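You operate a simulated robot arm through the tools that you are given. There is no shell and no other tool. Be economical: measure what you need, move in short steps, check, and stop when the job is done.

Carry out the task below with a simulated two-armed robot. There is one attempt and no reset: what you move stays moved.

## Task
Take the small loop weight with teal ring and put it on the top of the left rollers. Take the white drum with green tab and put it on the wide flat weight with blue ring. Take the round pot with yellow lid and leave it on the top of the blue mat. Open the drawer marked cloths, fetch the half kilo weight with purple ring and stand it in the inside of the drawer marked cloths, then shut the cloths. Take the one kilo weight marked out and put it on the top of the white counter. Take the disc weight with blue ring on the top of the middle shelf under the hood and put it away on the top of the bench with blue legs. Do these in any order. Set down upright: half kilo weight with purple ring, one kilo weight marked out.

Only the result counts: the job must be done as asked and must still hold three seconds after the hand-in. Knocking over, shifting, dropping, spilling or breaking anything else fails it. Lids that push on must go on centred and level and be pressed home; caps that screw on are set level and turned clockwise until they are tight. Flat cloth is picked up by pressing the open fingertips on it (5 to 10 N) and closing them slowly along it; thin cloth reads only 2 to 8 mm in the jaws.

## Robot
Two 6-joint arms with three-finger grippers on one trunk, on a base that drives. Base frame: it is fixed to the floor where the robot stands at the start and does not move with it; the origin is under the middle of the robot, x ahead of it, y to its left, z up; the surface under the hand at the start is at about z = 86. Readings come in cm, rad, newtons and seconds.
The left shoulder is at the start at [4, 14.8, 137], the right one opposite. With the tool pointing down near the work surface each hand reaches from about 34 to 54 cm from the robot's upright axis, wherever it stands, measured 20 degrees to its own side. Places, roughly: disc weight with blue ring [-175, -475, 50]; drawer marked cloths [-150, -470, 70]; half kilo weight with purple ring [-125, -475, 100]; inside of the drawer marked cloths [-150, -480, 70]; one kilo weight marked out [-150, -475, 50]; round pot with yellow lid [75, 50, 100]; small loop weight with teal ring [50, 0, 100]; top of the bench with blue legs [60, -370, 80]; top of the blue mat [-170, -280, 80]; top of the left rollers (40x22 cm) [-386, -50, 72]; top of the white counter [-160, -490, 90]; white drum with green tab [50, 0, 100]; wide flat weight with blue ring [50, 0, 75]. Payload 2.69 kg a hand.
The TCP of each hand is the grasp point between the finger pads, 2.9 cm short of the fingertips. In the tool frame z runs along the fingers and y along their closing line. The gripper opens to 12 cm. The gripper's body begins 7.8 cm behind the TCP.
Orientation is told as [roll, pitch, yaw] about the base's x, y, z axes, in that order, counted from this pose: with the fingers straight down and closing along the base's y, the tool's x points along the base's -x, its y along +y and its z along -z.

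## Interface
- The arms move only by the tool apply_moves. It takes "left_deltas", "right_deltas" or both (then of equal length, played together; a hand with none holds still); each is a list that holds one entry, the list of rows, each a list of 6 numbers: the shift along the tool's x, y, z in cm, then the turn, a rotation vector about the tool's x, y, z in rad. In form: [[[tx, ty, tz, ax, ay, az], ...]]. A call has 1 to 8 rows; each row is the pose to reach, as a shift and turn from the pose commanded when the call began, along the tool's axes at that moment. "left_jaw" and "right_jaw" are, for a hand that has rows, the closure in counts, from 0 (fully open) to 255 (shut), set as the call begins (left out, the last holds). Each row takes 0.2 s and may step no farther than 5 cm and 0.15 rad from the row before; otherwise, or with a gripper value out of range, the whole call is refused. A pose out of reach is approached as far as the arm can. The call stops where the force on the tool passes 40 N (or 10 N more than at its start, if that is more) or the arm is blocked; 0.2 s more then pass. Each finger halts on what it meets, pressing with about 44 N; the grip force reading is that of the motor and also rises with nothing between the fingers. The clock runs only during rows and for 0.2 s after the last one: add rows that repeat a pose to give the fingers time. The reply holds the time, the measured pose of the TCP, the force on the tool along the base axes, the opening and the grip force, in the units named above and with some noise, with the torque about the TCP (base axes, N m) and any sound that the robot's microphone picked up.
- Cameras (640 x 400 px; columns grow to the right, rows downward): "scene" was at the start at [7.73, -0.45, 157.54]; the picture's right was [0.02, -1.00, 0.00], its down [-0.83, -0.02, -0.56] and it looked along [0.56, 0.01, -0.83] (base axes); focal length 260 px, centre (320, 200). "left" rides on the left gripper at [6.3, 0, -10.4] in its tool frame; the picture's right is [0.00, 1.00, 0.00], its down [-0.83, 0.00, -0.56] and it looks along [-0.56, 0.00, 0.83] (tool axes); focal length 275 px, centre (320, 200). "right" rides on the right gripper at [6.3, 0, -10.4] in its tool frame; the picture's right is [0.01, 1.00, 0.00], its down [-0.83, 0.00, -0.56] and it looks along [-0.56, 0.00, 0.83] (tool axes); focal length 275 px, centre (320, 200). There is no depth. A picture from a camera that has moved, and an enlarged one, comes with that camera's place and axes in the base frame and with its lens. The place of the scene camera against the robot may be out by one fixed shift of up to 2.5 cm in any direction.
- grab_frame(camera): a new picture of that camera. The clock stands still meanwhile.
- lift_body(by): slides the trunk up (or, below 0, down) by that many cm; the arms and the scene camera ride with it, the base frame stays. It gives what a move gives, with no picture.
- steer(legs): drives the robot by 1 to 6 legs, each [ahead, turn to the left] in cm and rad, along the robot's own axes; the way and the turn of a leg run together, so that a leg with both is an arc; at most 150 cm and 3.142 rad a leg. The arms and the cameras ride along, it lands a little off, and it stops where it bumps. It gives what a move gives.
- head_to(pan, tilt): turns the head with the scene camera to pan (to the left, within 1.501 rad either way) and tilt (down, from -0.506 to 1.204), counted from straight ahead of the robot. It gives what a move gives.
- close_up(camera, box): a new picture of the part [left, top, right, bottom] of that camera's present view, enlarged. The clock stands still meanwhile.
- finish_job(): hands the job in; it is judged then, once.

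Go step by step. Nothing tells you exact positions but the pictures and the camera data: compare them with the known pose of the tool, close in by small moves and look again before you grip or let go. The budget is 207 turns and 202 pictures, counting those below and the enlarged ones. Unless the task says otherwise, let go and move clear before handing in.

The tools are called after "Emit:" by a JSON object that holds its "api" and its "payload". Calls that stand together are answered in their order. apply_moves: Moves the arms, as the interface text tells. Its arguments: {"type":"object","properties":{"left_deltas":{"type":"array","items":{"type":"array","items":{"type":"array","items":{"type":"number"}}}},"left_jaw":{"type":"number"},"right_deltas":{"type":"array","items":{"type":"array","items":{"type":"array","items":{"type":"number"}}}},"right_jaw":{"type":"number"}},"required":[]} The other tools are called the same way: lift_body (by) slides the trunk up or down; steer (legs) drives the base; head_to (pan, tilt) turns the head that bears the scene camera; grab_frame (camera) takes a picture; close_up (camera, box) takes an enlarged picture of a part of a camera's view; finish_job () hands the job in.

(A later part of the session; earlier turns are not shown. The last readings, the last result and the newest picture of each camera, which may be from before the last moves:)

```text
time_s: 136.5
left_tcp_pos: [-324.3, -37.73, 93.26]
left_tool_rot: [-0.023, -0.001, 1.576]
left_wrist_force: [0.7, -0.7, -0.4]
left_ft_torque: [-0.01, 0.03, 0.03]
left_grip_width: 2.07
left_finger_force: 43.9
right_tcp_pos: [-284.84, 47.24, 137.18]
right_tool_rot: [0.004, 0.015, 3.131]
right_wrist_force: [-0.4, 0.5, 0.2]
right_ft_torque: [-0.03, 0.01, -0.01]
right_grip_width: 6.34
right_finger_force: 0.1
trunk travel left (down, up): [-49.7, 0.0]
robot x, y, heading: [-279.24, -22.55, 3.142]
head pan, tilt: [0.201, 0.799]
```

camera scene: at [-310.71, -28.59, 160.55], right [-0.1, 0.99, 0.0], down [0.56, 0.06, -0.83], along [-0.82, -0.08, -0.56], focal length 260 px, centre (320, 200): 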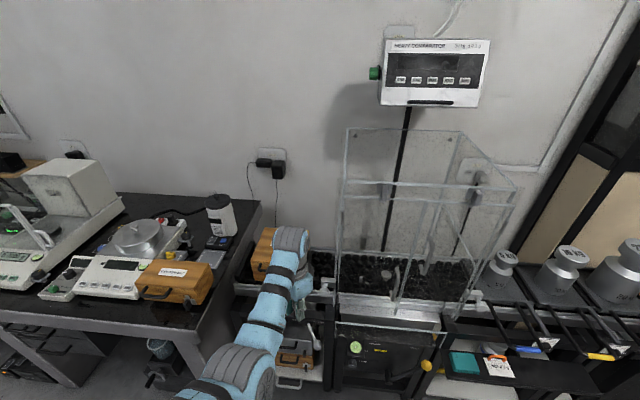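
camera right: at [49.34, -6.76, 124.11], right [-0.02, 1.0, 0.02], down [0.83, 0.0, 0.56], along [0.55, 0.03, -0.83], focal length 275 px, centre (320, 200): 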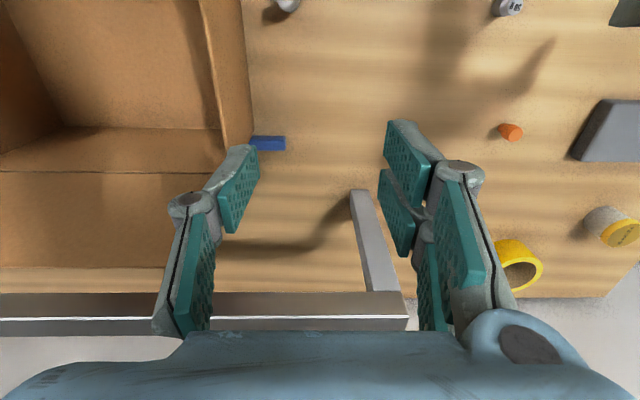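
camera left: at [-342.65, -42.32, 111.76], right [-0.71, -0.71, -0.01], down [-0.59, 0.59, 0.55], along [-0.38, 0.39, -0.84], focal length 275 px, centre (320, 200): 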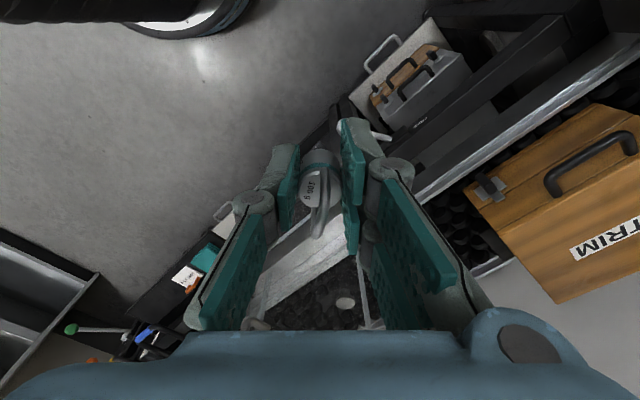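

Emit:
{"api": "steer", "payload": {"legs": [[42, 0]]}}

Emit:
{"api": "grab_frame", "payload": {"camera": "scene"}}

Emit:
{"api": "grab_frame", "payload": {"camera": "left"}}

```text
time_s: 139.1
left_tcp_pos: [-365.52, -37.59, 93.32]
left_tool_rot: [-0.022, 0.001, 1.573]
left_wrist_force: [0.6, -0.4, -1.5]
left_ft_torque: [-0.01, 0.03, 0.0]
left_grip_width: 2.06
left_finger_force: 43.8
right_tcp_pos: [-325.59, 47.49, 137.09]
right_tool_rot: [0.003, 0.012, 3.131]
right_wrist_force: [0.5, -0.1, -0.6]
right_ft_torque: [0.0, 0.08, 0.04]
right_grip_width: 6.35
right_finger_force: 0.1
trunk travel left (down, up): [-49.7, 0.0]
robot x, y, heading: [-320.53, -22.06, 3.139]
head pan, tilt: [0.201, 0.799]
```

```text
119 pictures are left
camera scene: at [-331.54, -24.43, 158.89], right [-0.2, 0.98, 0.0], down [0.7, 0.14, -0.7], along [-0.69, -0.14, -0.72], focal length 260 px, centre (320, 200)
```

scene: 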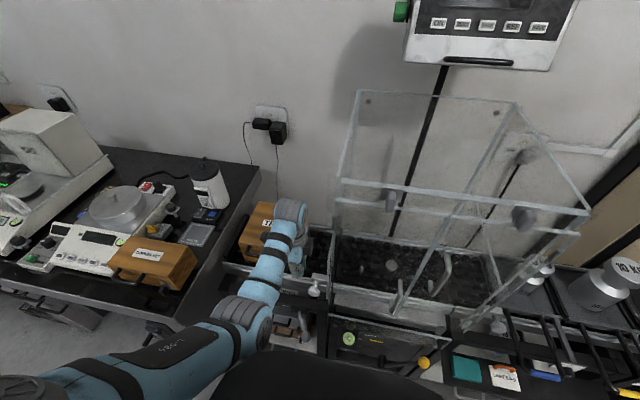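

```text
118 pictures are left
camera left: at [-365.83, -43.94, 103.91], right [-1.0, 0.0, -0.02], down [-0.01, 0.83, 0.56], along [0.02, 0.56, -0.83], focal length 275 px, centre (320, 200)
```

left: 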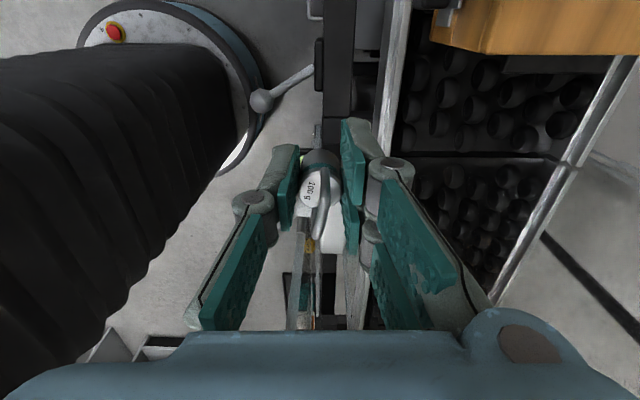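

Emit:
{"api": "close_up", "payload": {"camera": "left", "box": [390, 20, 640, 180]}}

```text
2.50 times, centred on (515, 100) of left
camera zoom: at [-365.83, -43.94, 103.91], right [-1.0, 0.0, -0.02], down [-0.01, 0.83, 0.56], along [0.02, 0.56, -0.83], focal length 688 px, centre (-168, 450)
```

zoom: 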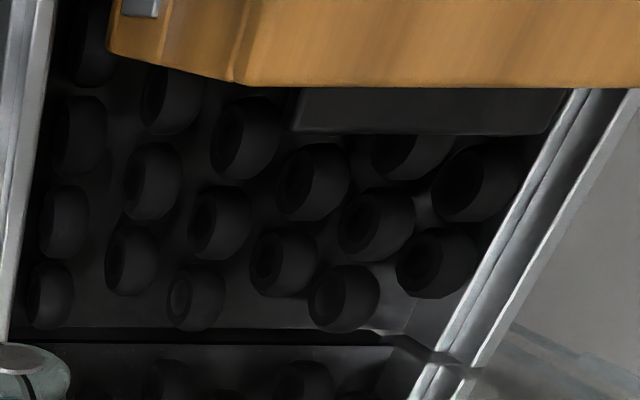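

Emit:
{"api": "steer", "payload": {"legs": [[14, 0]]}}

Emit:
{"api": "head_to", "payload": {"pan": 0.2, "tilt": 1.1}}

Emit:
{"api": "grab_frame", "payload": {"camera": "scene"}}

```text
time_s: 140.4
left_tcp_pos: [-378.88, -37.44, 93.58]
left_tool_rot: [-0.016, 0.0, 1.57]
left_wrist_force: [1.0, -0.1, -0.5]
left_ft_torque: [-0.02, 0.03, 0.02]
left_grip_width: 2.07
left_finger_force: 44.1
right_tcp_pos: [-338.78, 47.49, 137.21]
right_tool_rot: [0.004, 0.006, 3.128]
right_wrist_force: [0.8, 0.1, 0.0]
right_ft_torque: [0.0, 0.05, 0.04]
right_grip_width: 6.35
right_finger_force: 0.1
trunk travel left (down, up): [-49.7, 0.0]
robot x, y, heading: [-334.3, -22.39, 3.138]
head pan, tilt: [0.201, 0.799]
```

```text
time_s: 141.2
left_tcp_pos: [-379.36, -37.57, 93.19]
left_tool_rot: [-0.022, -0.001, 1.571]
left_wrist_force: [0.0, 0.2, -1.2]
left_ft_torque: [-0.04, 0.03, -0.02]
left_grip_width: 2.06
left_finger_force: 44.0
right_tcp_pos: [-339.44, 47.54, 137.08]
right_tool_rot: [0.003, 0.012, 3.126]
right_wrist_force: [-0.1, -0.3, 0.2]
right_ft_torque: [-0.03, 0.0, 0.02]
right_grip_width: 6.32
right_finger_force: 0.0
trunk travel left (down, up): [-49.7, 0.0]
robot x, y, heading: [-333.71, -21.8, 3.137]
head pan, tilt: [0.201, 1.1]
```

```text
116 pictures are left
camera scene: at [-343.84, -24.02, 156.69], right [-0.19, 0.98, 0.0], down [0.87, 0.17, -0.45], along [-0.45, -0.09, -0.89], focal length 260 px, centre (320, 200)
```

scene: 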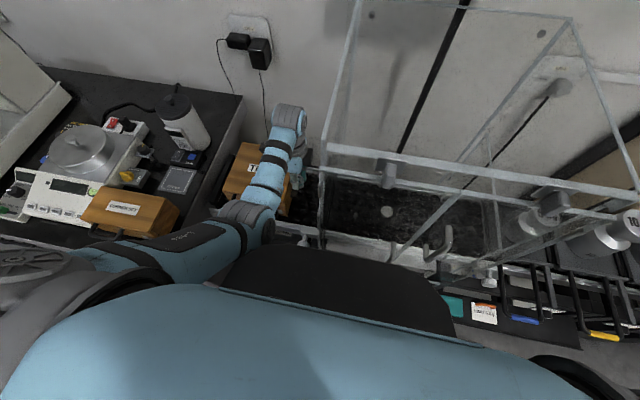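

Emit:
{"api": "apply_moves", "payload": {"left_deltas": [[[-0.5, 2, 0, 0, 0, 0], [-1, 4, 0, -0.02, 0, 0], [-1, 4, 0, -0.02, 0, 0]]]}}

Emit:
{"api": "lift_body", "payload": {"by": -11}}

Emit:
{"api": "grab_frame", "payload": {"camera": "left"}}

Emit:
{"api": "grab_frame", "payload": {"camera": "scene"}}

```text
time_s: 142.0
left_tcp_pos: [-383.34, -36.41, 93.26]
left_tool_rot: [-0.004, 0.0, 1.572]
left_wrist_force: [0.2, -0.2, -2.1]
left_ft_torque: [-0.01, 0.0, -0.03]
left_grip_width: 2.09
left_finger_force: 44.3
right_tcp_pos: [-339.47, 47.5, 137.06]
right_tool_rot: [0.003, 0.012, 3.128]
right_wrist_force: [-0.6, -0.1, -0.3]
right_ft_torque: [-0.02, 0.02, 0.01]
right_grip_width: 6.36
right_finger_force: 0.0
trunk travel left (down, up): [-49.7, 0.0]
robot x, y, heading: [-334.31, -22.59, 3.136]
head pan, tilt: [0.201, 1.1]
```

```text
time_s: 143.4
left_tcp_pos: [-383.42, -36.46, 82.2]
left_tool_rot: [-0.003, 0.0, 1.57]
left_wrist_force: [0.1, 0.7, -1.5]
left_ft_torque: [-0.02, -0.03, -0.02]
left_grip_width: 2.07
left_finger_force: 44.3
right_tcp_pos: [-339.53, 47.53, 126.14]
right_tool_rot: [0.004, 0.012, 3.128]
right_wrist_force: [0.4, -1.3, -0.5]
right_ft_torque: [-0.03, -0.02, -0.02]
right_grip_width: 6.33
right_finger_force: 0.1
trunk travel left (down, up): [-38.7, 11.0]
robot x, y, heading: [-333.9, -22.34, 3.135]
head pan, tilt: [0.201, 1.1]
```

```text
115 pictures are left
camera left: at [-383.57, -42.77, 92.73], right [-1.0, 0.0, 0.0], down [0.0, 0.83, 0.56], along [0.0, 0.56, -0.83], focal length 275 px, centre (320, 200)
```

left: 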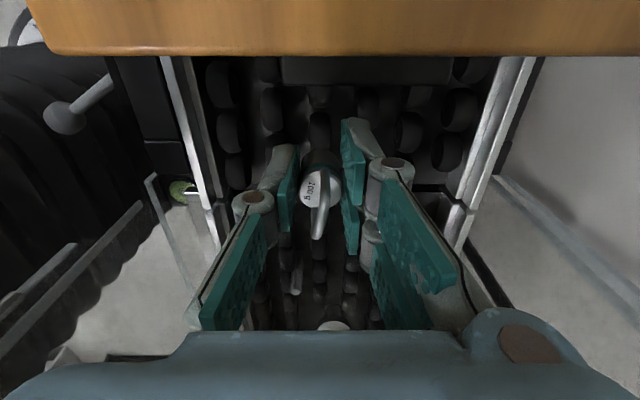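

```text
114 pictures are left
camera scene: at [-343.87, -24.03, 145.69], right [-0.19, 0.98, 0.0], down [0.87, 0.17, -0.45], along [-0.45, -0.09, -0.89], focal length 260 px, centre (320, 200)
```

scene: 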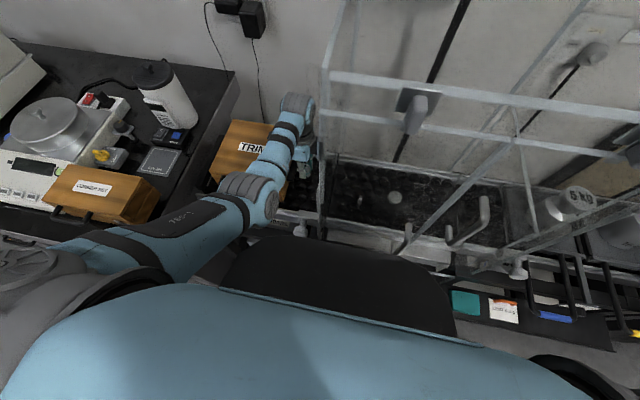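

Emit:
{"api": "apply_moves", "payload": {"left_deltas": [[[-0.6, 0, 2, 0, 0, 0], [-0.6, 0, 4, 0, 0, 0], [-0.6, 0, 5.2, 0, 0, 0], [-0.6, 0, 5.2, 0, 0, 0]]]}}

Emit:
{"api": "grab_frame", "payload": {"camera": "left"}}

```text
time_s: 144.4
left_tcp_pos: [-383.32, -36.01, 77.02]
left_tool_rot: [-0.006, -0.001, 1.57]
left_wrist_force: [0.1, 0.3, -1.4]
left_ft_torque: [-0.01, 0.01, 0.0]
left_grip_width: 2.07
left_finger_force: 44.1
right_tcp_pos: [-339.65, 47.6, 126.24]
right_tool_rot: [0.004, 0.013, 3.127]
right_wrist_force: [-0.1, -0.8, -0.4]
right_ft_torque: [0.0, 0.02, 0.0]
right_grip_width: 6.37
right_finger_force: 0.1
trunk travel left (down, up): [-38.7, 11.0]
robot x, y, heading: [-333.86, -22.27, 3.135]
head pan, tilt: [0.201, 1.1]
```

```text
113 pictures are left
camera left: at [-383.47, -42.29, 87.55], right [-1.0, 0.0, 0.0], down [0.0, 0.83, 0.56], along [0.0, 0.56, -0.83], focal length 275 px, centre (320, 200)
```

left: 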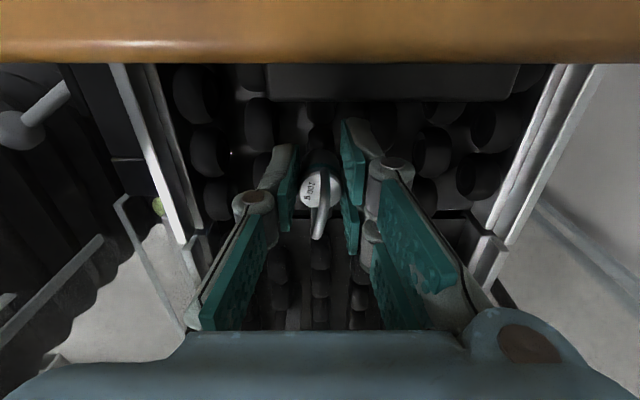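

Emit:
{"api": "apply_moves", "payload": {"left_deltas": [[[0, 0, 0.3, 0, 0, 0], [0, 0, 0.6, 0, 0, 0], [0, 0, 0.9, 0, 0, 0], [0, 0, 1.2, 0, 0, 0], [0, 0, 1.2, 0, 0, 0]]]}}

```text
time_s: 145.6
left_tcp_pos: [-383.25, -35.84, 75.97]
left_tool_rot: [-0.001, -0.001, 1.57]
left_wrist_force: [0.3, 0.0, -0.9]
left_ft_torque: [-0.02, -0.01, 0.01]
left_grip_width: 2.08
left_finger_force: 43.6
right_tcp_pos: [-339.51, 47.52, 126.1]
right_tool_rot: [0.003, 0.011, 3.128]
right_wrist_force: [-0.6, 0.9, -0.6]
right_ft_torque: [-0.01, -0.02, 0.02]
right_grip_width: 6.37
right_finger_force: 0.2
trunk travel left (down, up): [-38.7, 11.0]
robot x, y, heading: [-334.11, -22.26, 3.133]
head pan, tilt: [0.201, 1.1]
```

Emit:
{"api": "apply_moves", "payload": {"left_deltas": [[[0, 0, 0.3, 0, 0, 0], [0, 0, 0.6, 0, 0, 0], [0, 0, 0.9, 0, 0, 0], [0, 0, 1.2, 0, 0, 0], [0, 0, 1.2, 0, 0, 0]]]}}

Emit:
{"api": "grab_frame", "payload": {"camera": "left"}}

```text
time_s: 146.8
left_tcp_pos: [-382.82, -36.02, 75.77]
left_tool_rot: [0.004, 0.0, 1.571]
left_wrist_force: [-2.1, 0.6, 31.8]
left_ft_torque: [0.24, 0.04, -0.02]
left_grip_width: 2.08
left_finger_force: 44.0
left hand out of reach, approached as far as the arm can: row 1, 2, 3, 4, 5
right_tcp_pos: [-339.18, 47.57, 126.06]
right_tool_rot: [0.005, 0.008, 3.127]
right_wrist_force: [0.3, -0.3, 0.1]
right_ft_torque: [0.05, 0.01, 0.01]
right_grip_width: 6.35
right_finger_force: 0.1
trunk travel left (down, up): [-38.7, 11.0]
robot x, y, heading: [-334.04, -22.19, 3.133]
head pan, tilt: [0.201, 1.1]
```

```text
112 pictures are left
camera left: at [-382.82, -42.35, 86.14], right [-1.0, 0.0, 0.0], down [0.01, 0.83, 0.56], along [0.0, 0.56, -0.83], focal length 275 px, centre (320, 200)
```

left: 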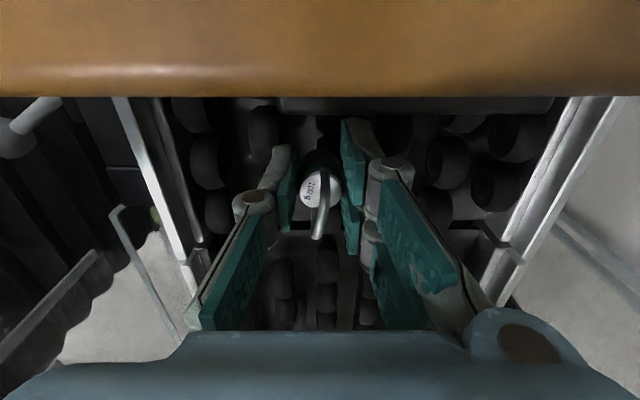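

Emit:
{"api": "apply_moves", "payload": {"left_deltas": [[[0, 0, -0.7, 0, 0, 0], [0, 0, -0.9, 0, 0, 0]]]}}

```text
time_s: 147.4
left_tcp_pos: [-382.84, -36.19, 76.18]
left_tool_rot: [-0.004, 0.002, 1.572]
left_wrist_force: [-0.6, -0.2, -0.7]
left_ft_torque: [-0.03, 0.02, -0.01]
left_grip_width: 2.08
left_finger_force: 43.8
right_tcp_pos: [-339.6, 47.62, 126.17]
right_tool_rot: [0.003, 0.014, 3.127]
right_wrist_force: [-0.5, -0.2, 0.2]
right_ft_torque: [0.03, 0.02, 0.0]
right_grip_width: 6.35
right_finger_force: 0.0
trunk travel left (down, up): [-38.7, 11.0]
robot x, y, heading: [-334.07, -22.24, 3.134]
head pan, tilt: [0.201, 1.1]
```

Emit:
{"api": "apply_moves", "payload": {"left_deltas": [[[0, 0, 0.25, 0, 0, 0], [0, 0, 0.25, 0, 0, 0]]]}}

Emit:
{"api": "apply_moves", "payload": {"left_deltas": [[[0, 0, 0, 0, 0, 0], [0, 0, 0, 0, 0, 0], [0, 0, 0, 0, 0, 0]]], "left_jaw": 160}}

Emit:
{"api": "grab_frame", "payload": {"camera": "left"}}

```text
time_s: 148.0
left_tcp_pos: [-382.82, -36.14, 75.91]
left_tool_rot: [-0.004, -0.001, 1.572]
left_wrist_force: [0.1, 1.0, -0.9]
left_ft_torque: [0.03, 0.02, -0.02]
left_grip_width: 2.08
left_finger_force: 44.4
right_tcp_pos: [-339.53, 47.62, 126.14]
right_tool_rot: [0.004, 0.012, 3.128]
right_wrist_force: [0.3, -0.6, 0.3]
right_ft_torque: [0.02, 0.02, 0.01]
right_grip_width: 6.34
right_finger_force: 0.1
trunk travel left (down, up): [-38.7, 11.0]
robot x, y, heading: [-334.23, -22.09, 3.134]
head pan, tilt: [0.201, 1.1]
```

```text
time_s: 148.8
left_tcp_pos: [-382.79, -36.06, 76.03]
left_tool_rot: [-0.003, -0.001, 1.571]
left_wrist_force: [-0.4, 0.1, -1.2]
left_ft_torque: [0.01, 0.02, 0.0]
left_grip_width: 4.47
left_finger_force: 0.0
right_tcp_pos: [-339.53, 47.54, 126.19]
right_tool_rot: [0.003, 0.014, 3.129]
right_wrist_force: [0.6, 0.5, 0.0]
right_ft_torque: [0.01, 0.02, -0.01]
right_grip_width: 6.34
right_finger_force: 0.0
trunk travel left (down, up): [-38.7, 11.0]
robot x, y, heading: [-334.37, -22.11, 3.137]
head pan, tilt: [0.201, 1.1]
```

```text
111 pictures are left
camera left: at [-382.94, -42.44, 86.43], right [-1.0, 0.0, 0.0], down [0.0, 0.83, 0.56], along [0.0, 0.56, -0.83], focal length 275 px, centre (320, 200)
```

left: 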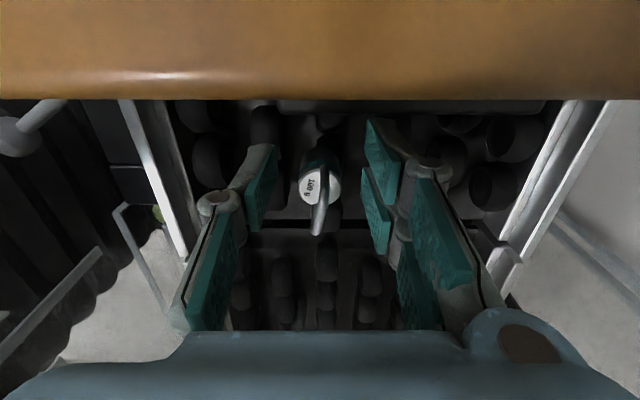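

It stands upright on the rollers. Raise straight up and back away.

Emit:
{"api": "lift_body", "payload": {"by": 11}}

Emit:
{"api": "apply_moves", "payload": {"left_deltas": [[[0, 0, -4, 0, 0, 0], [0, 0, -8, 0, 0, 0]]]}}

Emit:
{"api": "grab_frame", "payload": {"camera": "left"}}

Emit:
{"api": "steer", "payload": {"legs": [[-60, 0]]}}

Emit:
{"api": "head_to", "payload": {"pan": 0.1, "tilt": 0.6}}

Emit:
{"api": "close_up", "payload": {"camera": "scene", "box": [240, 80, 540, 300]}}

```text
time_s: 150.2
left_tcp_pos: [-382.87, -36.05, 86.94]
left_tool_rot: [-0.003, 0.0, 1.571]
left_wrist_force: [-0.2, 0.4, -1.2]
left_ft_torque: [0.01, 0.0, -0.01]
left_grip_width: 4.48
left_finger_force: 0.0
right_tcp_pos: [-339.48, 47.5, 137.16]
right_tool_rot: [0.002, 0.013, 3.127]
right_wrist_force: [-0.9, -0.6, 0.0]
right_ft_torque: [0.03, 0.03, 0.01]
right_grip_width: 6.37
right_finger_force: 0.0
trunk travel left (down, up): [-49.7, 0.0]
robot x, y, heading: [-334.33, -22.06, 3.136]
head pan, tilt: [0.201, 1.1]
```

```text
time_s: 150.8
left_tcp_pos: [-382.72, -36.08, 95.11]
left_tool_rot: [-0.002, 0.001, 1.571]
left_wrist_force: [0.3, -0.1, -0.7]
left_ft_torque: [0.0, 0.0, 0.03]
left_grip_width: 4.48
left_finger_force: 0.0
right_tcp_pos: [-339.36, 47.59, 137.04]
right_tool_rot: [0.004, 0.012, 3.127]
right_wrist_force: [-0.3, 0.1, 0.1]
right_ft_torque: [-0.01, 0.03, 0.0]
right_grip_width: 6.38
right_finger_force: 0.2
trunk travel left (down, up): [-49.7, 0.0]
robot x, y, heading: [-334.7, -22.23, 3.136]
head pan, tilt: [0.201, 1.1]
```

```text
110 pictures are left
camera left: at [-382.93, -42.52, 105.57], right [-1.0, 0.0, 0.0], down [0.0, 0.83, 0.56], along [0.0, 0.56, -0.83], focal length 275 px, centre (320, 200)
```

left: 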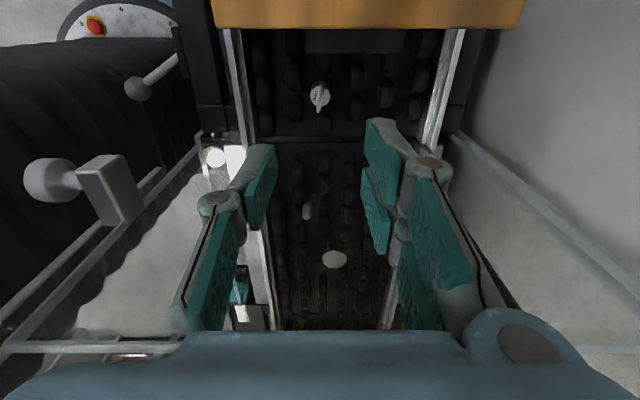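

```text
time_s: 154.2
left_tcp_pos: [-322.48, -36.56, 94.92]
left_tool_rot: [-0.006, -0.001, 1.572]
left_wrist_force: [0.4, 0.4, 0.1]
left_ft_torque: [0.0, -0.03, 0.0]
left_grip_width: 4.47
left_finger_force: 0.1
right_tcp_pos: [-279.42, 47.21, 137.13]
right_tool_rot: [0.001, 0.015, 3.13]
right_wrist_force: [0.0, -0.1, -0.7]
right_ft_torque: [-0.03, -0.03, -0.02]
right_grip_width: 6.36
right_finger_force: 0.0
trunk travel left (down, up): [-49.7, 0.0]
robot x, y, heading: [-273.62, -22.52, 3.143]
head pan, tilt: [0.201, 1.1]
```

```text
time_s: 155.1
left_tcp_pos: [-322.33, -36.47, 94.93]
left_tool_rot: [-0.003, 0.001, 1.573]
left_wrist_force: [-0.1, -0.6, 0.2]
left_ft_torque: [0.02, 0.0, 0.01]
left_grip_width: 4.5
left_finger_force: 0.0
right_tcp_pos: [-279.23, 47.27, 137.18]
right_tool_rot: [0.004, 0.013, 3.13]
right_wrist_force: [0.3, 0.5, -0.3]
right_ft_torque: [0.0, 0.02, 0.03]
right_grip_width: 6.39
right_finger_force: 0.1
trunk travel left (down, up): [-49.7, 0.0]
robot x, y, heading: [-273.53, -22.5, 3.136]
head pan, tilt: [0.099, 0.6]
```

```text
1.82 times, centred on (390, 190) of scene
camera zoom: at [-285.96, -23.88, 160.55], right [-0.1, 1.0, 0.0], down [0.56, 0.05, -0.82], along [-0.82, -0.08, -0.57], focal length 472 px, centre (193, 218)
```

zoom: 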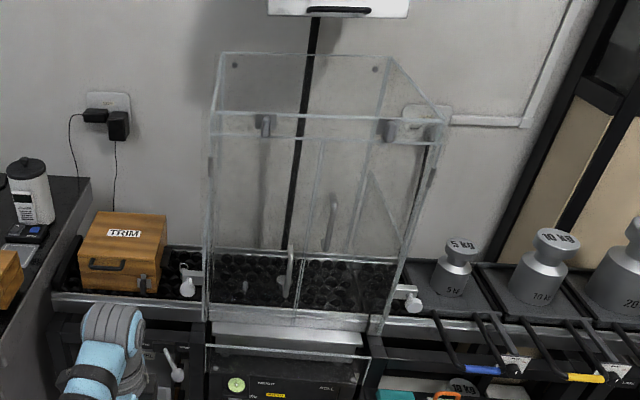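

Loop weight done. Swing the right arm back forward so I can drive through the corridor.

Emit:
{"api": "apply_moves", "payload": {"right_deltas": [[[-4.5, 1, 1, 0, 0, 0], [-9, 2, 2, 0, 0, 0], [-13.5, 3, 3, 0, 0, 0], [-18, 4, 4, 0, 0, 0], [-22, 6, 5, 0, 0, 0], [-26, 9, 6, 0, 0, 0], [-30, 12, 7, 0, 0, 0], [-34, 15, 8, 0, 0, 0]]]}}

Emit:
{"api": "apply_moves", "payload": {"right_deltas": [[[-2, 4, 1, 0, 0, 0], [-4, 8, 3, 0, 0, 0], [-6, 12, 5, 0, 0, 0], [-8, 16, 7, 0, 0, 0], [-10, 20, 9, 0, 0, 0], [-11, 24, 11, 0, 0, 0], [-12, 28, 13, 0, 0, 0], [-12, 32, 14, 0, 0, 0]]]}}

```text
refused: row 6 steps farther than a row can; nothing moved
```

```text
time_s: 156.9
left_tcp_pos: [-322.41, -36.58, 95.02]
left_tool_rot: [-0.003, 0.001, 1.572]
left_wrist_force: [0.2, -0.2, 0.9]
left_ft_torque: [-0.01, 0.01, 0.0]
left_grip_width: 4.5
left_finger_force: 0.0
right_tcp_pos: [-281.18, 47.2, 136.51]
right_tool_rot: [0.004, 0.012, 3.129]
right_wrist_force: [0.3, 0.0, 1.1]
right_ft_torque: [0.0, 0.01, -0.01]
right_grip_width: 6.36
right_finger_force: 0.1
right hand out of reach, approached as far as the arm can: row 1, 2, 3, 4, 5, 6, 7, 8
trunk travel left (down, up): [-49.7, 0.0]
robot x, y, heading: [-273.54, -22.47, 3.141]
head pan, tilt: [0.099, 0.6]
```

Emit:
{"api": "apply_moves", "payload": {"right_deltas": [[[-4.5, 0, 0.5, 0, 0, 0], [-9, 0.5, 1, 0, 0, 0], [-13.5, 1, 1.5, 0, 0, 0], [-18, 2, 2.5, 0, 0, 0], [-22, 4, 3.5, 0, 0, 0], [-25.5, 7, 5, 0, 0, 0], [-29, 10, 6, 0, 0, 0], [-32, 13.5, 7, 0, 0, 0]]]}}

Emit:
{"api": "apply_moves", "payload": {"right_deltas": [[[-3, 3, 1.5, 0, 0, 0], [-6, 6, 3, 0, 0, 0], [-8, 10, 5, 0, 0, 0], [-10, 14, 7, 0, 0, 0], [-12, 18, 9, 0, 0, 0], [-13, 22, 11, 0, 0, 0], [-14, 26, 13, 0, 0, 0], [-14, 30, 15, 0, 0, 0]]]}}

```text
time_s: 158.7
left_tcp_pos: [-322.52, -36.53, 94.86]
left_tool_rot: [-0.003, -0.002, 1.573]
left_wrist_force: [0.2, -0.1, 0.1]
left_ft_torque: [0.0, 0.0, 0.01]
left_grip_width: 4.48
left_finger_force: 0.1
right_tcp_pos: [-314.28, 34.64, 129.68]
right_tool_rot: [0.004, 0.017, 3.129]
right_wrist_force: [-0.1, -0.5, 0.4]
right_ft_torque: [0.0, -0.01, -0.01]
right_grip_width: 6.36
right_finger_force: 0.0
right hand out of reach, approached as far as the arm can: row 2, 3, 4, 5, 7, 8
trunk travel left (down, up): [-49.7, 0.0]
robot x, y, heading: [-273.85, -22.69, 3.14]
head pan, tilt: [0.099, 0.6]
```

```text
time_s: 160.5
left_tcp_pos: [-322.47, -36.53, 94.81]
left_tool_rot: [-0.003, -0.003, 1.573]
left_wrist_force: [-0.6, -1.1, -0.2]
left_ft_torque: [0.02, 0.04, 0.03]
left_grip_width: 4.48
left_finger_force: 0.1
right_tcp_pos: [-328.36, 4.74, 114.48]
right_tool_rot: [0.002, 0.017, 3.13]
right_wrist_force: [-0.3, -0.2, 0.1]
right_ft_torque: [0.0, -0.02, 0.01]
right_grip_width: 6.36
right_finger_force: 0.0
right hand out of reach, approached as far as the arm can: row 3, 4, 5, 6, 7, 8
trunk travel left (down, up): [-49.7, 0.0]
robot x, y, heading: [-274.02, -22.2, 3.141]
head pan, tilt: [0.099, 0.6]
```

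Emit:
{"api": "apply_moves", "payload": {"right_deltas": [[[1, 2, 4, 0, 0, 0], [3, 4, 8, 0, 0, 0], [5, 5, 12, 0, 0, 0], [7, 6, 15, 0, 0, 0], [8, 6, 16, 0, 0, 0]]]}}

```text
time_s: 161.7
left_tcp_pos: [-322.29, -36.42, 94.96]
left_tool_rot: [-0.005, 0.001, 1.573]
left_wrist_force: [0.3, 0.4, 0.1]
left_ft_torque: [-0.02, -0.02, -0.01]
left_grip_width: 4.51
left_finger_force: 0.2
right_tcp_pos: [-320.21, -1.05, 98.59]
right_tool_rot: [0.001, 0.013, 3.131]
right_wrist_force: [0.1, -0.1, 0.3]
right_ft_torque: [-0.04, 0.03, -0.01]
right_grip_width: 6.32
right_finger_force: 0.0
trunk travel left (down, up): [-49.7, 0.0]
robot x, y, heading: [-273.75, -22.37, 3.136]
head pan, tilt: [0.099, 0.6]
```

The right arm is free again (pose reached exactly). Now drive back toward the bench's left end for the pot.

Emit:
{"api": "steer", "payload": {"legs": [[0, -1.565], [83, 0], [0, -1.57], [150, 0], [110, 0]]}}

Emit:
{"api": "head_to", "payload": {"pan": 0.3, "tilt": 0.5}}

Emit:
{"api": "grab_frame", "payload": {"camera": "scene"}}

```text
time_s: 185.8
left_tcp_pos: [28.48, 69.41, 94.98]
left_tool_rot: [-0.002, 0.0, -1.58]
left_wrist_force: [0.1, 0.1, -0.2]
left_ft_torque: [-0.01, -0.01, -0.03]
left_grip_width: 4.49
left_finger_force: 0.1
right_tcp_pos: [25.93, 34.04, 98.68]
right_tool_rot: [0.002, 0.013, -0.022]
right_wrist_force: [0.1, 0.5, -0.2]
right_ft_torque: [0.01, -0.01, -0.01]
right_grip_width: 6.35
right_finger_force: 0.1
trunk travel left (down, up): [-49.7, 0.0]
robot x, y, heading: [-20.2, 55.97, -0.015]
head pan, tilt: [0.099, 0.6]
```

```text
time_s: 186.6
left_tcp_pos: [28.59, 69.4, 95.03]
left_tool_rot: [-0.003, 0.0, -1.581]
left_wrist_force: [0.4, 0.1, -0.3]
left_ft_torque: [0.03, -0.04, 0.06]
left_grip_width: 4.46
left_finger_force: 0.1
right_tcp_pos: [26.0, 33.99, 98.46]
right_tool_rot: [0.002, 0.012, -0.023]
right_wrist_force: [-0.5, 0.5, 0.6]
right_ft_torque: [0.0, 0.01, 0.01]
right_grip_width: 6.38
right_finger_force: 0.2
trunk travel left (down, up): [-49.7, 0.0]
robot x, y, heading: [-20.08, 55.99, -0.01]
head pan, tilt: [0.3, 0.499]
```

```text
108 pictures are left
camera scene: at [-10.91, 57.77, 161.45], right [0.28, -0.96, 0.0], down [-0.46, -0.13, -0.88], along [0.84, 0.25, -0.48], focal length 260 px, centre (320, 200)
```

scene: 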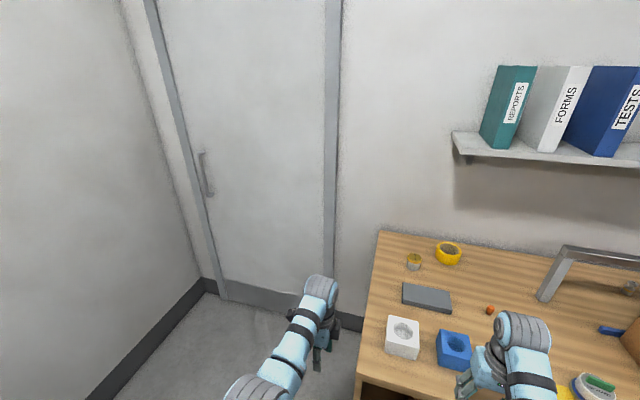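

Emit:
{"api": "steer", "payload": {"legs": [[0, -2.09], [-55, 0], [0, -0.7], [-54, 0], [0, 1.23]]}}

Emit:
{"api": "head_to", "payload": {"pan": 0.1, "tilt": 0.8}}

Emit:
{"api": "grab_frame", "payload": {"camera": "scene"}}

```text
time_s: 202.2
left_tcp_pos: [70.85, 76.34, 95.01]
left_tool_rot: [-0.003, 0.0, -3.115]
left_wrist_force: [1.0, 0.7, 0.1]
left_ft_torque: [0.02, 0.02, 0.0]
left_grip_width: 4.46
left_finger_force: 0.1
right_tcp_pos: [35.25, 77.43, 98.53]
right_tool_rot: [0.004, 0.012, -1.557]
right_wrist_force: [0.5, -1.0, -0.2]
right_ft_torque: [-0.05, 0.02, -0.02]
right_grip_width: 6.35
right_finger_force: 0.0
trunk travel left (down, up): [-49.7, 0.0]
robot x, y, heading: [55.64, 124.21, -1.546]
head pan, tilt: [0.3, 0.499]
```

```text
time_s: 203.0
left_tcp_pos: [70.82, 76.19, 94.96]
left_tool_rot: [-0.004, 0.001, -3.114]
left_wrist_force: [0.0, 0.5, 0.1]
left_ft_torque: [0.01, 0.03, -0.01]
left_grip_width: 4.45
left_finger_force: 0.1
right_tcp_pos: [35.27, 77.57, 98.64]
right_tool_rot: [0.003, 0.013, -1.556]
right_wrist_force: [0.0, 0.0, -0.3]
right_ft_torque: [0.01, -0.02, 0.0]
right_grip_width: 6.34
right_finger_force: 0.0
trunk travel left (down, up): [-49.7, 0.0]
robot x, y, heading: [55.42, 124.6, -1.55]
head pan, tilt: [0.099, 0.799]
```

```text
107 pictures are left
camera scene: at [55.14, 113.81, 158.87], right [-0.99, -0.12, 0.0], down [-0.09, 0.71, -0.7], along [0.09, -0.69, -0.72], focal length 260 px, centre (320, 200)
```

scene: 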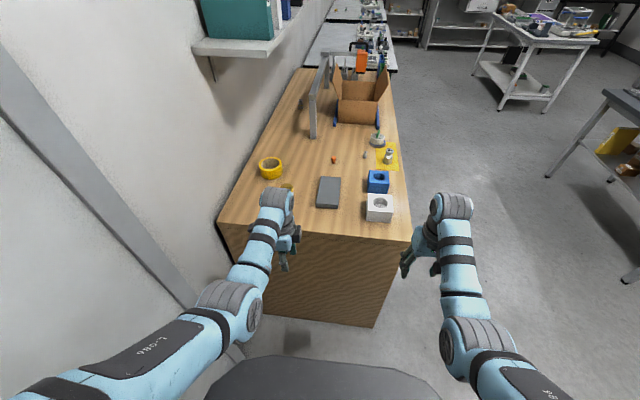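

Emit:
{"api": "apply_moves", "payload": {"left_deltas": [[[0, 0, 0, 0, 0, -0.14], [0, 0, 0, 0, 0, -0.28], [0, 0, 0, 0, 0, -0.42], [0, 0, 0, 0, 0, -0.56], [0, 0, 0, 0, 0, -0.7], [0, 0, 0, 0, 0, -0.84], [0, 0, 0, 0, 0, -0.98], [0, 0, 0, 0, 0, -1.12]]], "left_jaw": 0}}

Emit:
{"api": "apply_moves", "payload": {"left_deltas": [[[0, 0, 0, 0, 0, -0.15], [0, 0, 0, 0, 0, -0.3], [0, 0, 0, 0, 0, -0.43], [0, 0, 0, 0, 0, -0.43]]]}}

Emit:
{"api": "grab_frame", "payload": {"camera": "left"}}

```text
time_s: 204.8
left_tcp_pos: [70.78, 76.18, 94.94]
left_tool_rot: [-0.004, 0.002, -1.992]
left_wrist_force: [0.1, 0.5, 0.9]
left_ft_torque: [0.04, 0.0, -0.01]
left_grip_width: 12.02
left_finger_force: 0.1
right_tcp_pos: [35.33, 77.46, 98.55]
right_tool_rot: [0.001, 0.011, -1.558]
right_wrist_force: [0.2, 0.1, -0.7]
right_ft_torque: [0.0, 0.0, 0.01]
right_grip_width: 6.34
right_finger_force: 0.0
trunk travel left (down, up): [-49.7, 0.0]
robot x, y, heading: [55.42, 124.42, -1.547]
head pan, tilt: [0.099, 0.799]
```

```text
time_s: 205.8
left_tcp_pos: [70.73, 76.2, 94.89]
left_tool_rot: [-0.001, 0.005, -1.559]
left_wrist_force: [0.5, 0.1, 0.3]
left_ft_torque: [0.03, -0.02, -0.01]
left_grip_width: 11.99
left_finger_force: 0.0
right_tcp_pos: [35.35, 77.51, 98.61]
right_tool_rot: [0.002, 0.01, -1.557]
right_wrist_force: [0.2, -0.1, -0.1]
right_ft_torque: [0.0, -0.01, 0.01]
right_grip_width: 6.36
right_finger_force: 0.1
trunk travel left (down, up): [-49.7, 0.0]
robot x, y, heading: [55.45, 124.85, -1.548]
head pan, tilt: [0.099, 0.799]
```

```text
106 pictures are left
camera left: at [70.68, 82.38, 105.51], right [1.0, 0.01, 0.0], down [0.0, -0.83, 0.55], along [0.0, -0.55, -0.83], focal length 275 px, centre (320, 200)
```

left: 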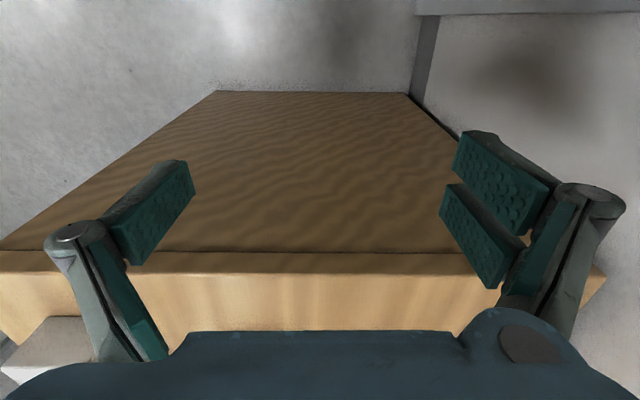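

Emit:
{"api": "steer", "payload": {"legs": [[18, 0]]}}

Emit:
{"api": "grab_frame", "payload": {"camera": "left"}}

Emit:
{"api": "grab_frame", "payload": {"camera": "scene"}}

```text
time_s: 207.3
left_tcp_pos: [70.99, 58.47, 95.25]
left_tool_rot: [0.0, 0.001, -1.569]
left_wrist_force: [-0.8, -1.1, 0.7]
left_ft_torque: [-0.01, 0.0, 0.03]
left_grip_width: 11.98
left_finger_force: 0.1
right_tcp_pos: [35.53, 59.94, 98.75]
right_tool_rot: [0.001, 0.009, -1.56]
right_wrist_force: [-0.2, 0.9, 1.1]
right_ft_torque: [-0.02, 0.02, -0.02]
right_grip_width: 6.37
right_finger_force: 0.1
trunk travel left (down, up): [-49.7, 0.0]
robot x, y, heading: [55.7, 106.69, -1.553]
head pan, tilt: [0.099, 0.799]
```

```text
105 pictures are left
camera left: at [70.9, 64.78, 105.67], right [1.0, 0.0, 0.0], down [0.0, -0.83, 0.56], along [0.0, -0.56, -0.83], focal length 275 px, centre (320, 200)
```

left: 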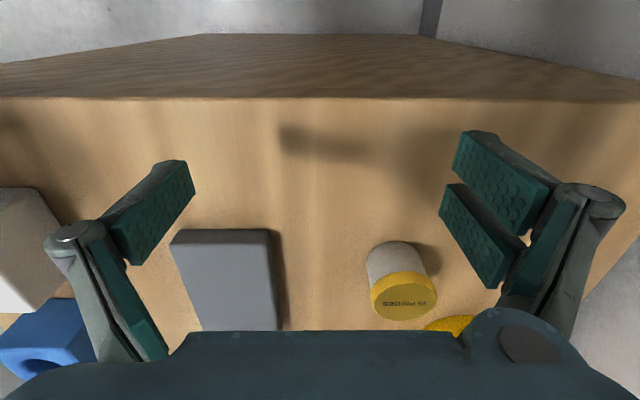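

```text
104 pictures are left
camera scene: at [55.47, 96.47, 158.9], right [-0.99, -0.12, 0.0], down [-0.09, 0.71, -0.7], along [0.08, -0.69, -0.71], focal length 260 px, centre (320, 200)
```

scene: 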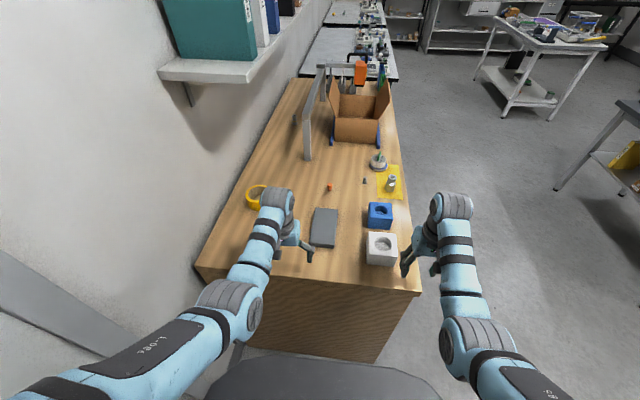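

Emit:
{"api": "apply_moves", "payload": {"left_deltas": [[[0, 3.5, -1, 0, 0, 0], [0, 7, -2, 0, 0, 0], [0, 7, -2, 0, 0, 0]]]}}

Emit:
{"api": "steer", "payload": {"legs": [[16, 0]]}}

Emit:
{"api": "grab_frame", "payload": {"camera": "left"}}

```text
time_s: 208.1
left_tcp_pos: [78.06, 58.13, 97.07]
left_tool_rot: [0.002, 0.003, -1.567]
left_wrist_force: [0.7, 0.4, 0.4]
left_ft_torque: [0.01, -0.02, 0.03]
left_grip_width: 12.0
left_finger_force: 0.1
right_tcp_pos: [35.5, 59.68, 98.61]
right_tool_rot: [0.004, 0.012, -1.561]
right_wrist_force: [0.2, 0.6, 0.4]
right_ft_torque: [-0.02, -0.02, 0.03]
right_grip_width: 6.34
right_finger_force: 0.0
trunk travel left (down, up): [-49.7, 0.0]
robot x, y, heading: [56.13, 106.67, -1.559]
head pan, tilt: [0.099, 0.799]
```

```text
time_s: 209.5
left_tcp_pos: [78.23, 42.38, 97.2]
left_tool_rot: [0.0, 0.001, -1.569]
left_wrist_force: [-0.1, -0.1, 0.4]
left_ft_torque: [-0.03, 0.0, 0.01]
left_grip_width: 11.99
left_finger_force: 0.0
right_tcp_pos: [35.61, 44.01, 98.73]
right_tool_rot: [0.003, 0.011, -1.564]
right_wrist_force: [-0.2, 1.0, -0.3]
right_ft_torque: [-0.04, -0.03, 0.01]
right_grip_width: 6.31
right_finger_force: 0.1
trunk travel left (down, up): [-49.7, 0.0]
robot x, y, heading: [56.55, 90.16, -1.557]
head pan, tilt: [0.099, 0.799]
```

```text
103 pictures are left
camera left: at [78.16, 48.57, 107.69], right [1.0, 0.0, 0.0], down [0.0, -0.83, 0.56], along [0.0, -0.56, -0.83], focal length 275 px, centre (320, 200)
```

left: 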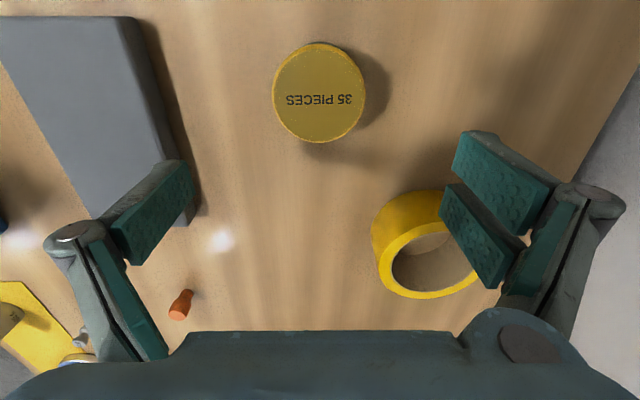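

Emit:
{"api": "apply_moves", "payload": {"left_deltas": [[[2.3, -0.1, 1, 0, 0, 0], [2.3, -0.1, 5, 0, 0, 0], [2.3, -0.1, 7.8, 0, 0, 0], [2.3, -0.1, 7.8, 0, 0, 0]]]}}

Emit:
{"api": "grab_frame", "payload": {"camera": "left"}}

```text
time_s: 210.5
left_tcp_pos: [78.22, 44.24, 89.14]
left_tool_rot: [0.0, 0.002, -1.57]
left_wrist_force: [-0.4, -0.9, 0.2]
left_ft_torque: [-0.04, 0.0, -0.02]
left_grip_width: 12.01
left_finger_force: 0.2
right_tcp_pos: [35.78, 43.59, 98.51]
right_tool_rot: [0.003, 0.015, -1.564]
right_wrist_force: [0.6, 0.6, 0.5]
right_ft_torque: [-0.03, -0.02, -0.01]
right_grip_width: 6.34
right_finger_force: 0.1
trunk travel left (down, up): [-49.7, 0.0]
robot x, y, heading: [56.28, 90.73, -1.555]
head pan, tilt: [0.099, 0.799]
```

```text
102 pictures are left
camera left: at [78.06, 50.41, 99.63], right [1.0, 0.0, 0.0], down [0.0, -0.83, 0.55], along [0.0, -0.55, -0.83], focal length 275 px, centre (320, 200)
```

left: 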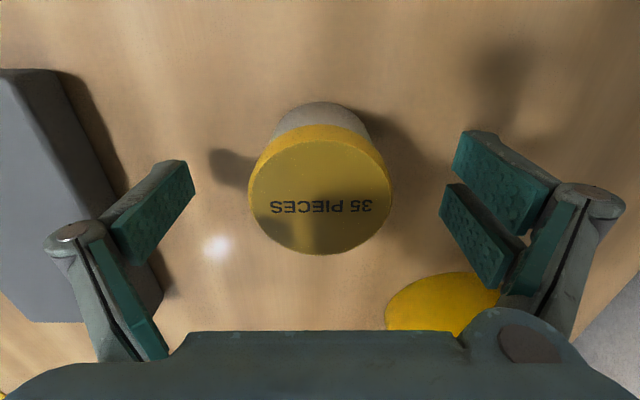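

Emit:
{"api": "apply_moves", "payload": {"left_deltas": [[[0.4, 0, 0, 0, 0, 0], [0.4, 0, 0, 0, 0, 0], [0.4, 0, 0, 0, 0, 0], [0.4, 0, 0, 0, 0, 0]]], "left_jaw": 255}}

Emit:
{"api": "apply_moves", "payload": {"left_deltas": [[[0, 0, -4, 0, 0, 0], [0, 0, -8, 0, 0, 0], [0, 0, -8, 0, 0, 0]]]}}

Emit:
{"api": "grab_frame", "payload": {"camera": "left"}}

```text
time_s: 211.5
left_tcp_pos: [78.1, 44.63, 89.11]
left_tool_rot: [0.0, 0.005, -1.57]
left_wrist_force: [0.9, 0.8, 0.3]
left_ft_torque: [0.0, 0.02, -0.01]
left_grip_width: 5.11
left_finger_force: 43.9
right_tcp_pos: [35.78, 43.69, 98.72]
right_tool_rot: [0.001, 0.012, -1.563]
right_wrist_force: [0.3, 0.2, -0.5]
right_ft_torque: [-0.03, 0.0, -0.02]
right_grip_width: 6.34
right_finger_force: 0.2
trunk travel left (down, up): [-49.7, 0.0]
robot x, y, heading: [56.25, 90.42, -1.555]
head pan, tilt: [0.099, 0.799]
```

```text
time_s: 212.3
left_tcp_pos: [78.32, 44.52, 97.03]
left_tool_rot: [0.0, 0.003, -1.569]
left_wrist_force: [0.2, 0.1, -1.7]
left_ft_torque: [0.01, 0.0, 0.0]
left_grip_width: 5.13
left_finger_force: 44.1
right_tcp_pos: [35.75, 43.78, 98.53]
right_tool_rot: [0.002, 0.014, -1.564]
right_wrist_force: [0.8, -1.0, 0.3]
right_ft_torque: [0.01, -0.01, 0.01]
right_grip_width: 6.35
right_finger_force: 0.0
trunk travel left (down, up): [-49.7, 0.0]
robot x, y, heading: [56.19, 90.52, -1.554]
head pan, tilt: [0.099, 0.799]
```

```text
101 pictures are left
camera left: at [78.29, 50.76, 107.58], right [1.0, 0.0, 0.0], down [0.0, -0.83, 0.55], along [0.0, -0.55, -0.83], focal length 275 px, centre (320, 200)
```

left: 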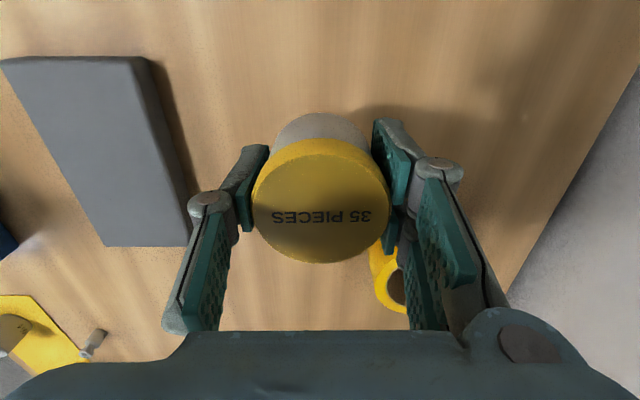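

Pot held. Drive out of the corner and south toward the trolley that should carry the blue mat.

Emit:
{"api": "steer", "payload": {"legs": [[-50, 0], [0, -0.87], [100, 0], [0, 0.69], [150, 0], [80, 0]]}}

Emit:
{"api": "head_to", "payload": {"pan": -0.3, "tilt": 0.4}}

Emit:
{"api": "grab_frame", "payload": {"camera": "scene"}}

```text
time_s: 235.3
left_tcp_pos: [-46.94, -205.37, 97.15]
left_tool_rot: [0.0, 0.002, -1.759]
left_wrist_force: [0.1, -0.4, -1.9]
left_ft_torque: [0.02, 0.02, 0.01]
left_grip_width: 5.08
left_finger_force: 43.5
right_tcp_pos: [-88.84, -198.05, 98.71]
right_tool_rot: [0.002, 0.014, -1.755]
right_wrist_force: [0.3, 0.0, 0.4]
right_ft_torque: [0.01, 0.02, 0.02]
right_grip_width: 6.35
right_finger_force: 0.0
trunk travel left (down, up): [-49.7, 0.0]
robot x, y, heading: [-59.81, -156.23, -1.744]
head pan, tilt: [0.099, 0.799]
```

```text
time_s: 236.1
left_tcp_pos: [-46.84, -205.56, 97.01]
left_tool_rot: [-0.001, 0.003, -1.759]
left_wrist_force: [-0.2, 0.0, -1.6]
left_ft_torque: [0.01, 0.02, 0.04]
left_grip_width: 5.1
left_finger_force: 44.1
right_tcp_pos: [-88.79, -198.24, 98.62]
right_tool_rot: [0.0, 0.015, -1.754]
right_wrist_force: [0.6, 0.5, 0.4]
right_ft_torque: [0.03, 0.01, -0.02]
right_grip_width: 6.35
right_finger_force: 0.1
trunk travel left (down, up): [-49.7, 0.0]
robot x, y, heading: [-59.61, -155.62, -1.744]
head pan, tilt: [-0.3, 0.4]
```

```text
100 pictures are left
camera scene: at [-65.9, -167.02, 162.36], right [-0.89, 0.46, 0.0], down [0.18, 0.35, -0.92], along [-0.42, -0.82, -0.39], focal length 260 px, centre (320, 200)
```

scene: 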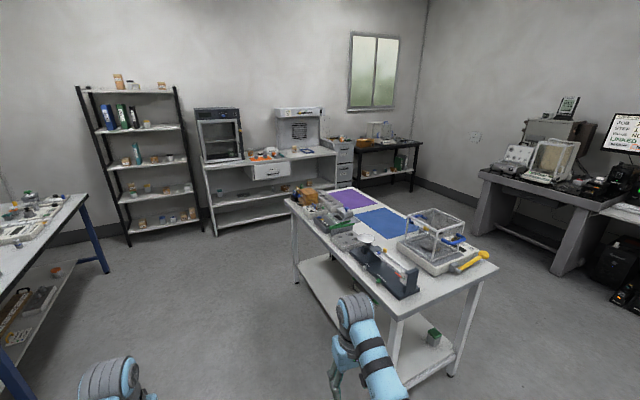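

Blue mat is on the trolley near its far (-x) side. I'll drive round the north end to that side.

Emit:
{"api": "steer", "payload": {"legs": [[0, -1.4], [150, 0], [28, 0], [0, 1.57], [138, 0]]}}

Emit:
{"api": "head_to", "payload": {"pan": 1.1, "tilt": 0.6}}

Emit:
{"api": "grab_frame", "payload": {"camera": "scene"}}

```text
time_s: 258.9
left_tcp_pos: [-213.35, -338.97, 97.08]
left_tool_rot: [0.0, 0.001, -1.571]
left_wrist_force: [0.3, 0.0, -1.1]
left_ft_torque: [-0.03, 0.03, 0.01]
left_grip_width: 5.14
left_finger_force: 44.6
right_tcp_pos: [-255.95, -339.8, 98.62]
right_tool_rot: [0.003, 0.012, -1.565]
right_wrist_force: [-0.2, -0.1, -0.3]
right_ft_torque: [0.02, 0.0, 0.02]
right_grip_width: 6.36
right_finger_force: 0.0
trunk travel left (down, up): [-49.7, 0.0]
robot x, y, heading: [-235.95, -293.14, -1.551]
head pan, tilt: [-0.3, 0.4]
```

```text
time_s: 260.5
left_tcp_pos: [-213.46, -338.99, 97.2]
left_tool_rot: [0.0, 0.004, -1.569]
left_wrist_force: [-0.2, 0.4, -1.4]
left_ft_torque: [0.01, 0.01, 0.0]
left_grip_width: 5.12
left_finger_force: 44.0
right_tcp_pos: [-256.01, -339.8, 98.58]
right_tool_rot: [0.003, 0.013, -1.563]
right_wrist_force: [0.4, 0.1, 0.0]
right_ft_torque: [0.01, 0.0, 0.01]
right_grip_width: 6.33
right_finger_force: 0.2
trunk travel left (down, up): [-49.7, 0.0]
robot x, y, heading: [-235.58, -293.31, -1.556]
head pan, tilt: [1.1, 0.6]
```

```text
99 pictures are left
camera scene: at [-228.93, -299.54, 160.55], right [-0.44, -0.9, 0.0], down [-0.51, 0.25, -0.82], along [0.74, -0.36, -0.57], focal length 260 px, centre (320, 200)
```

scene: 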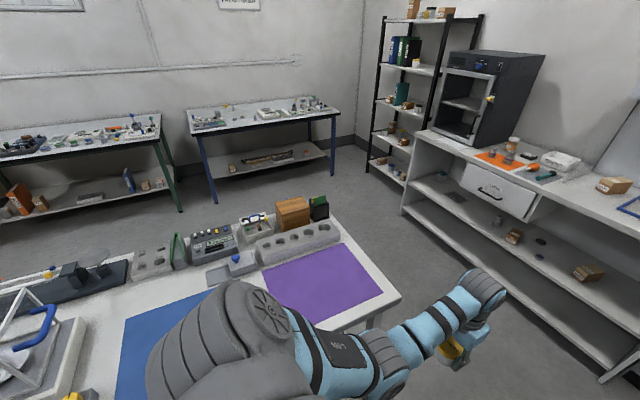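

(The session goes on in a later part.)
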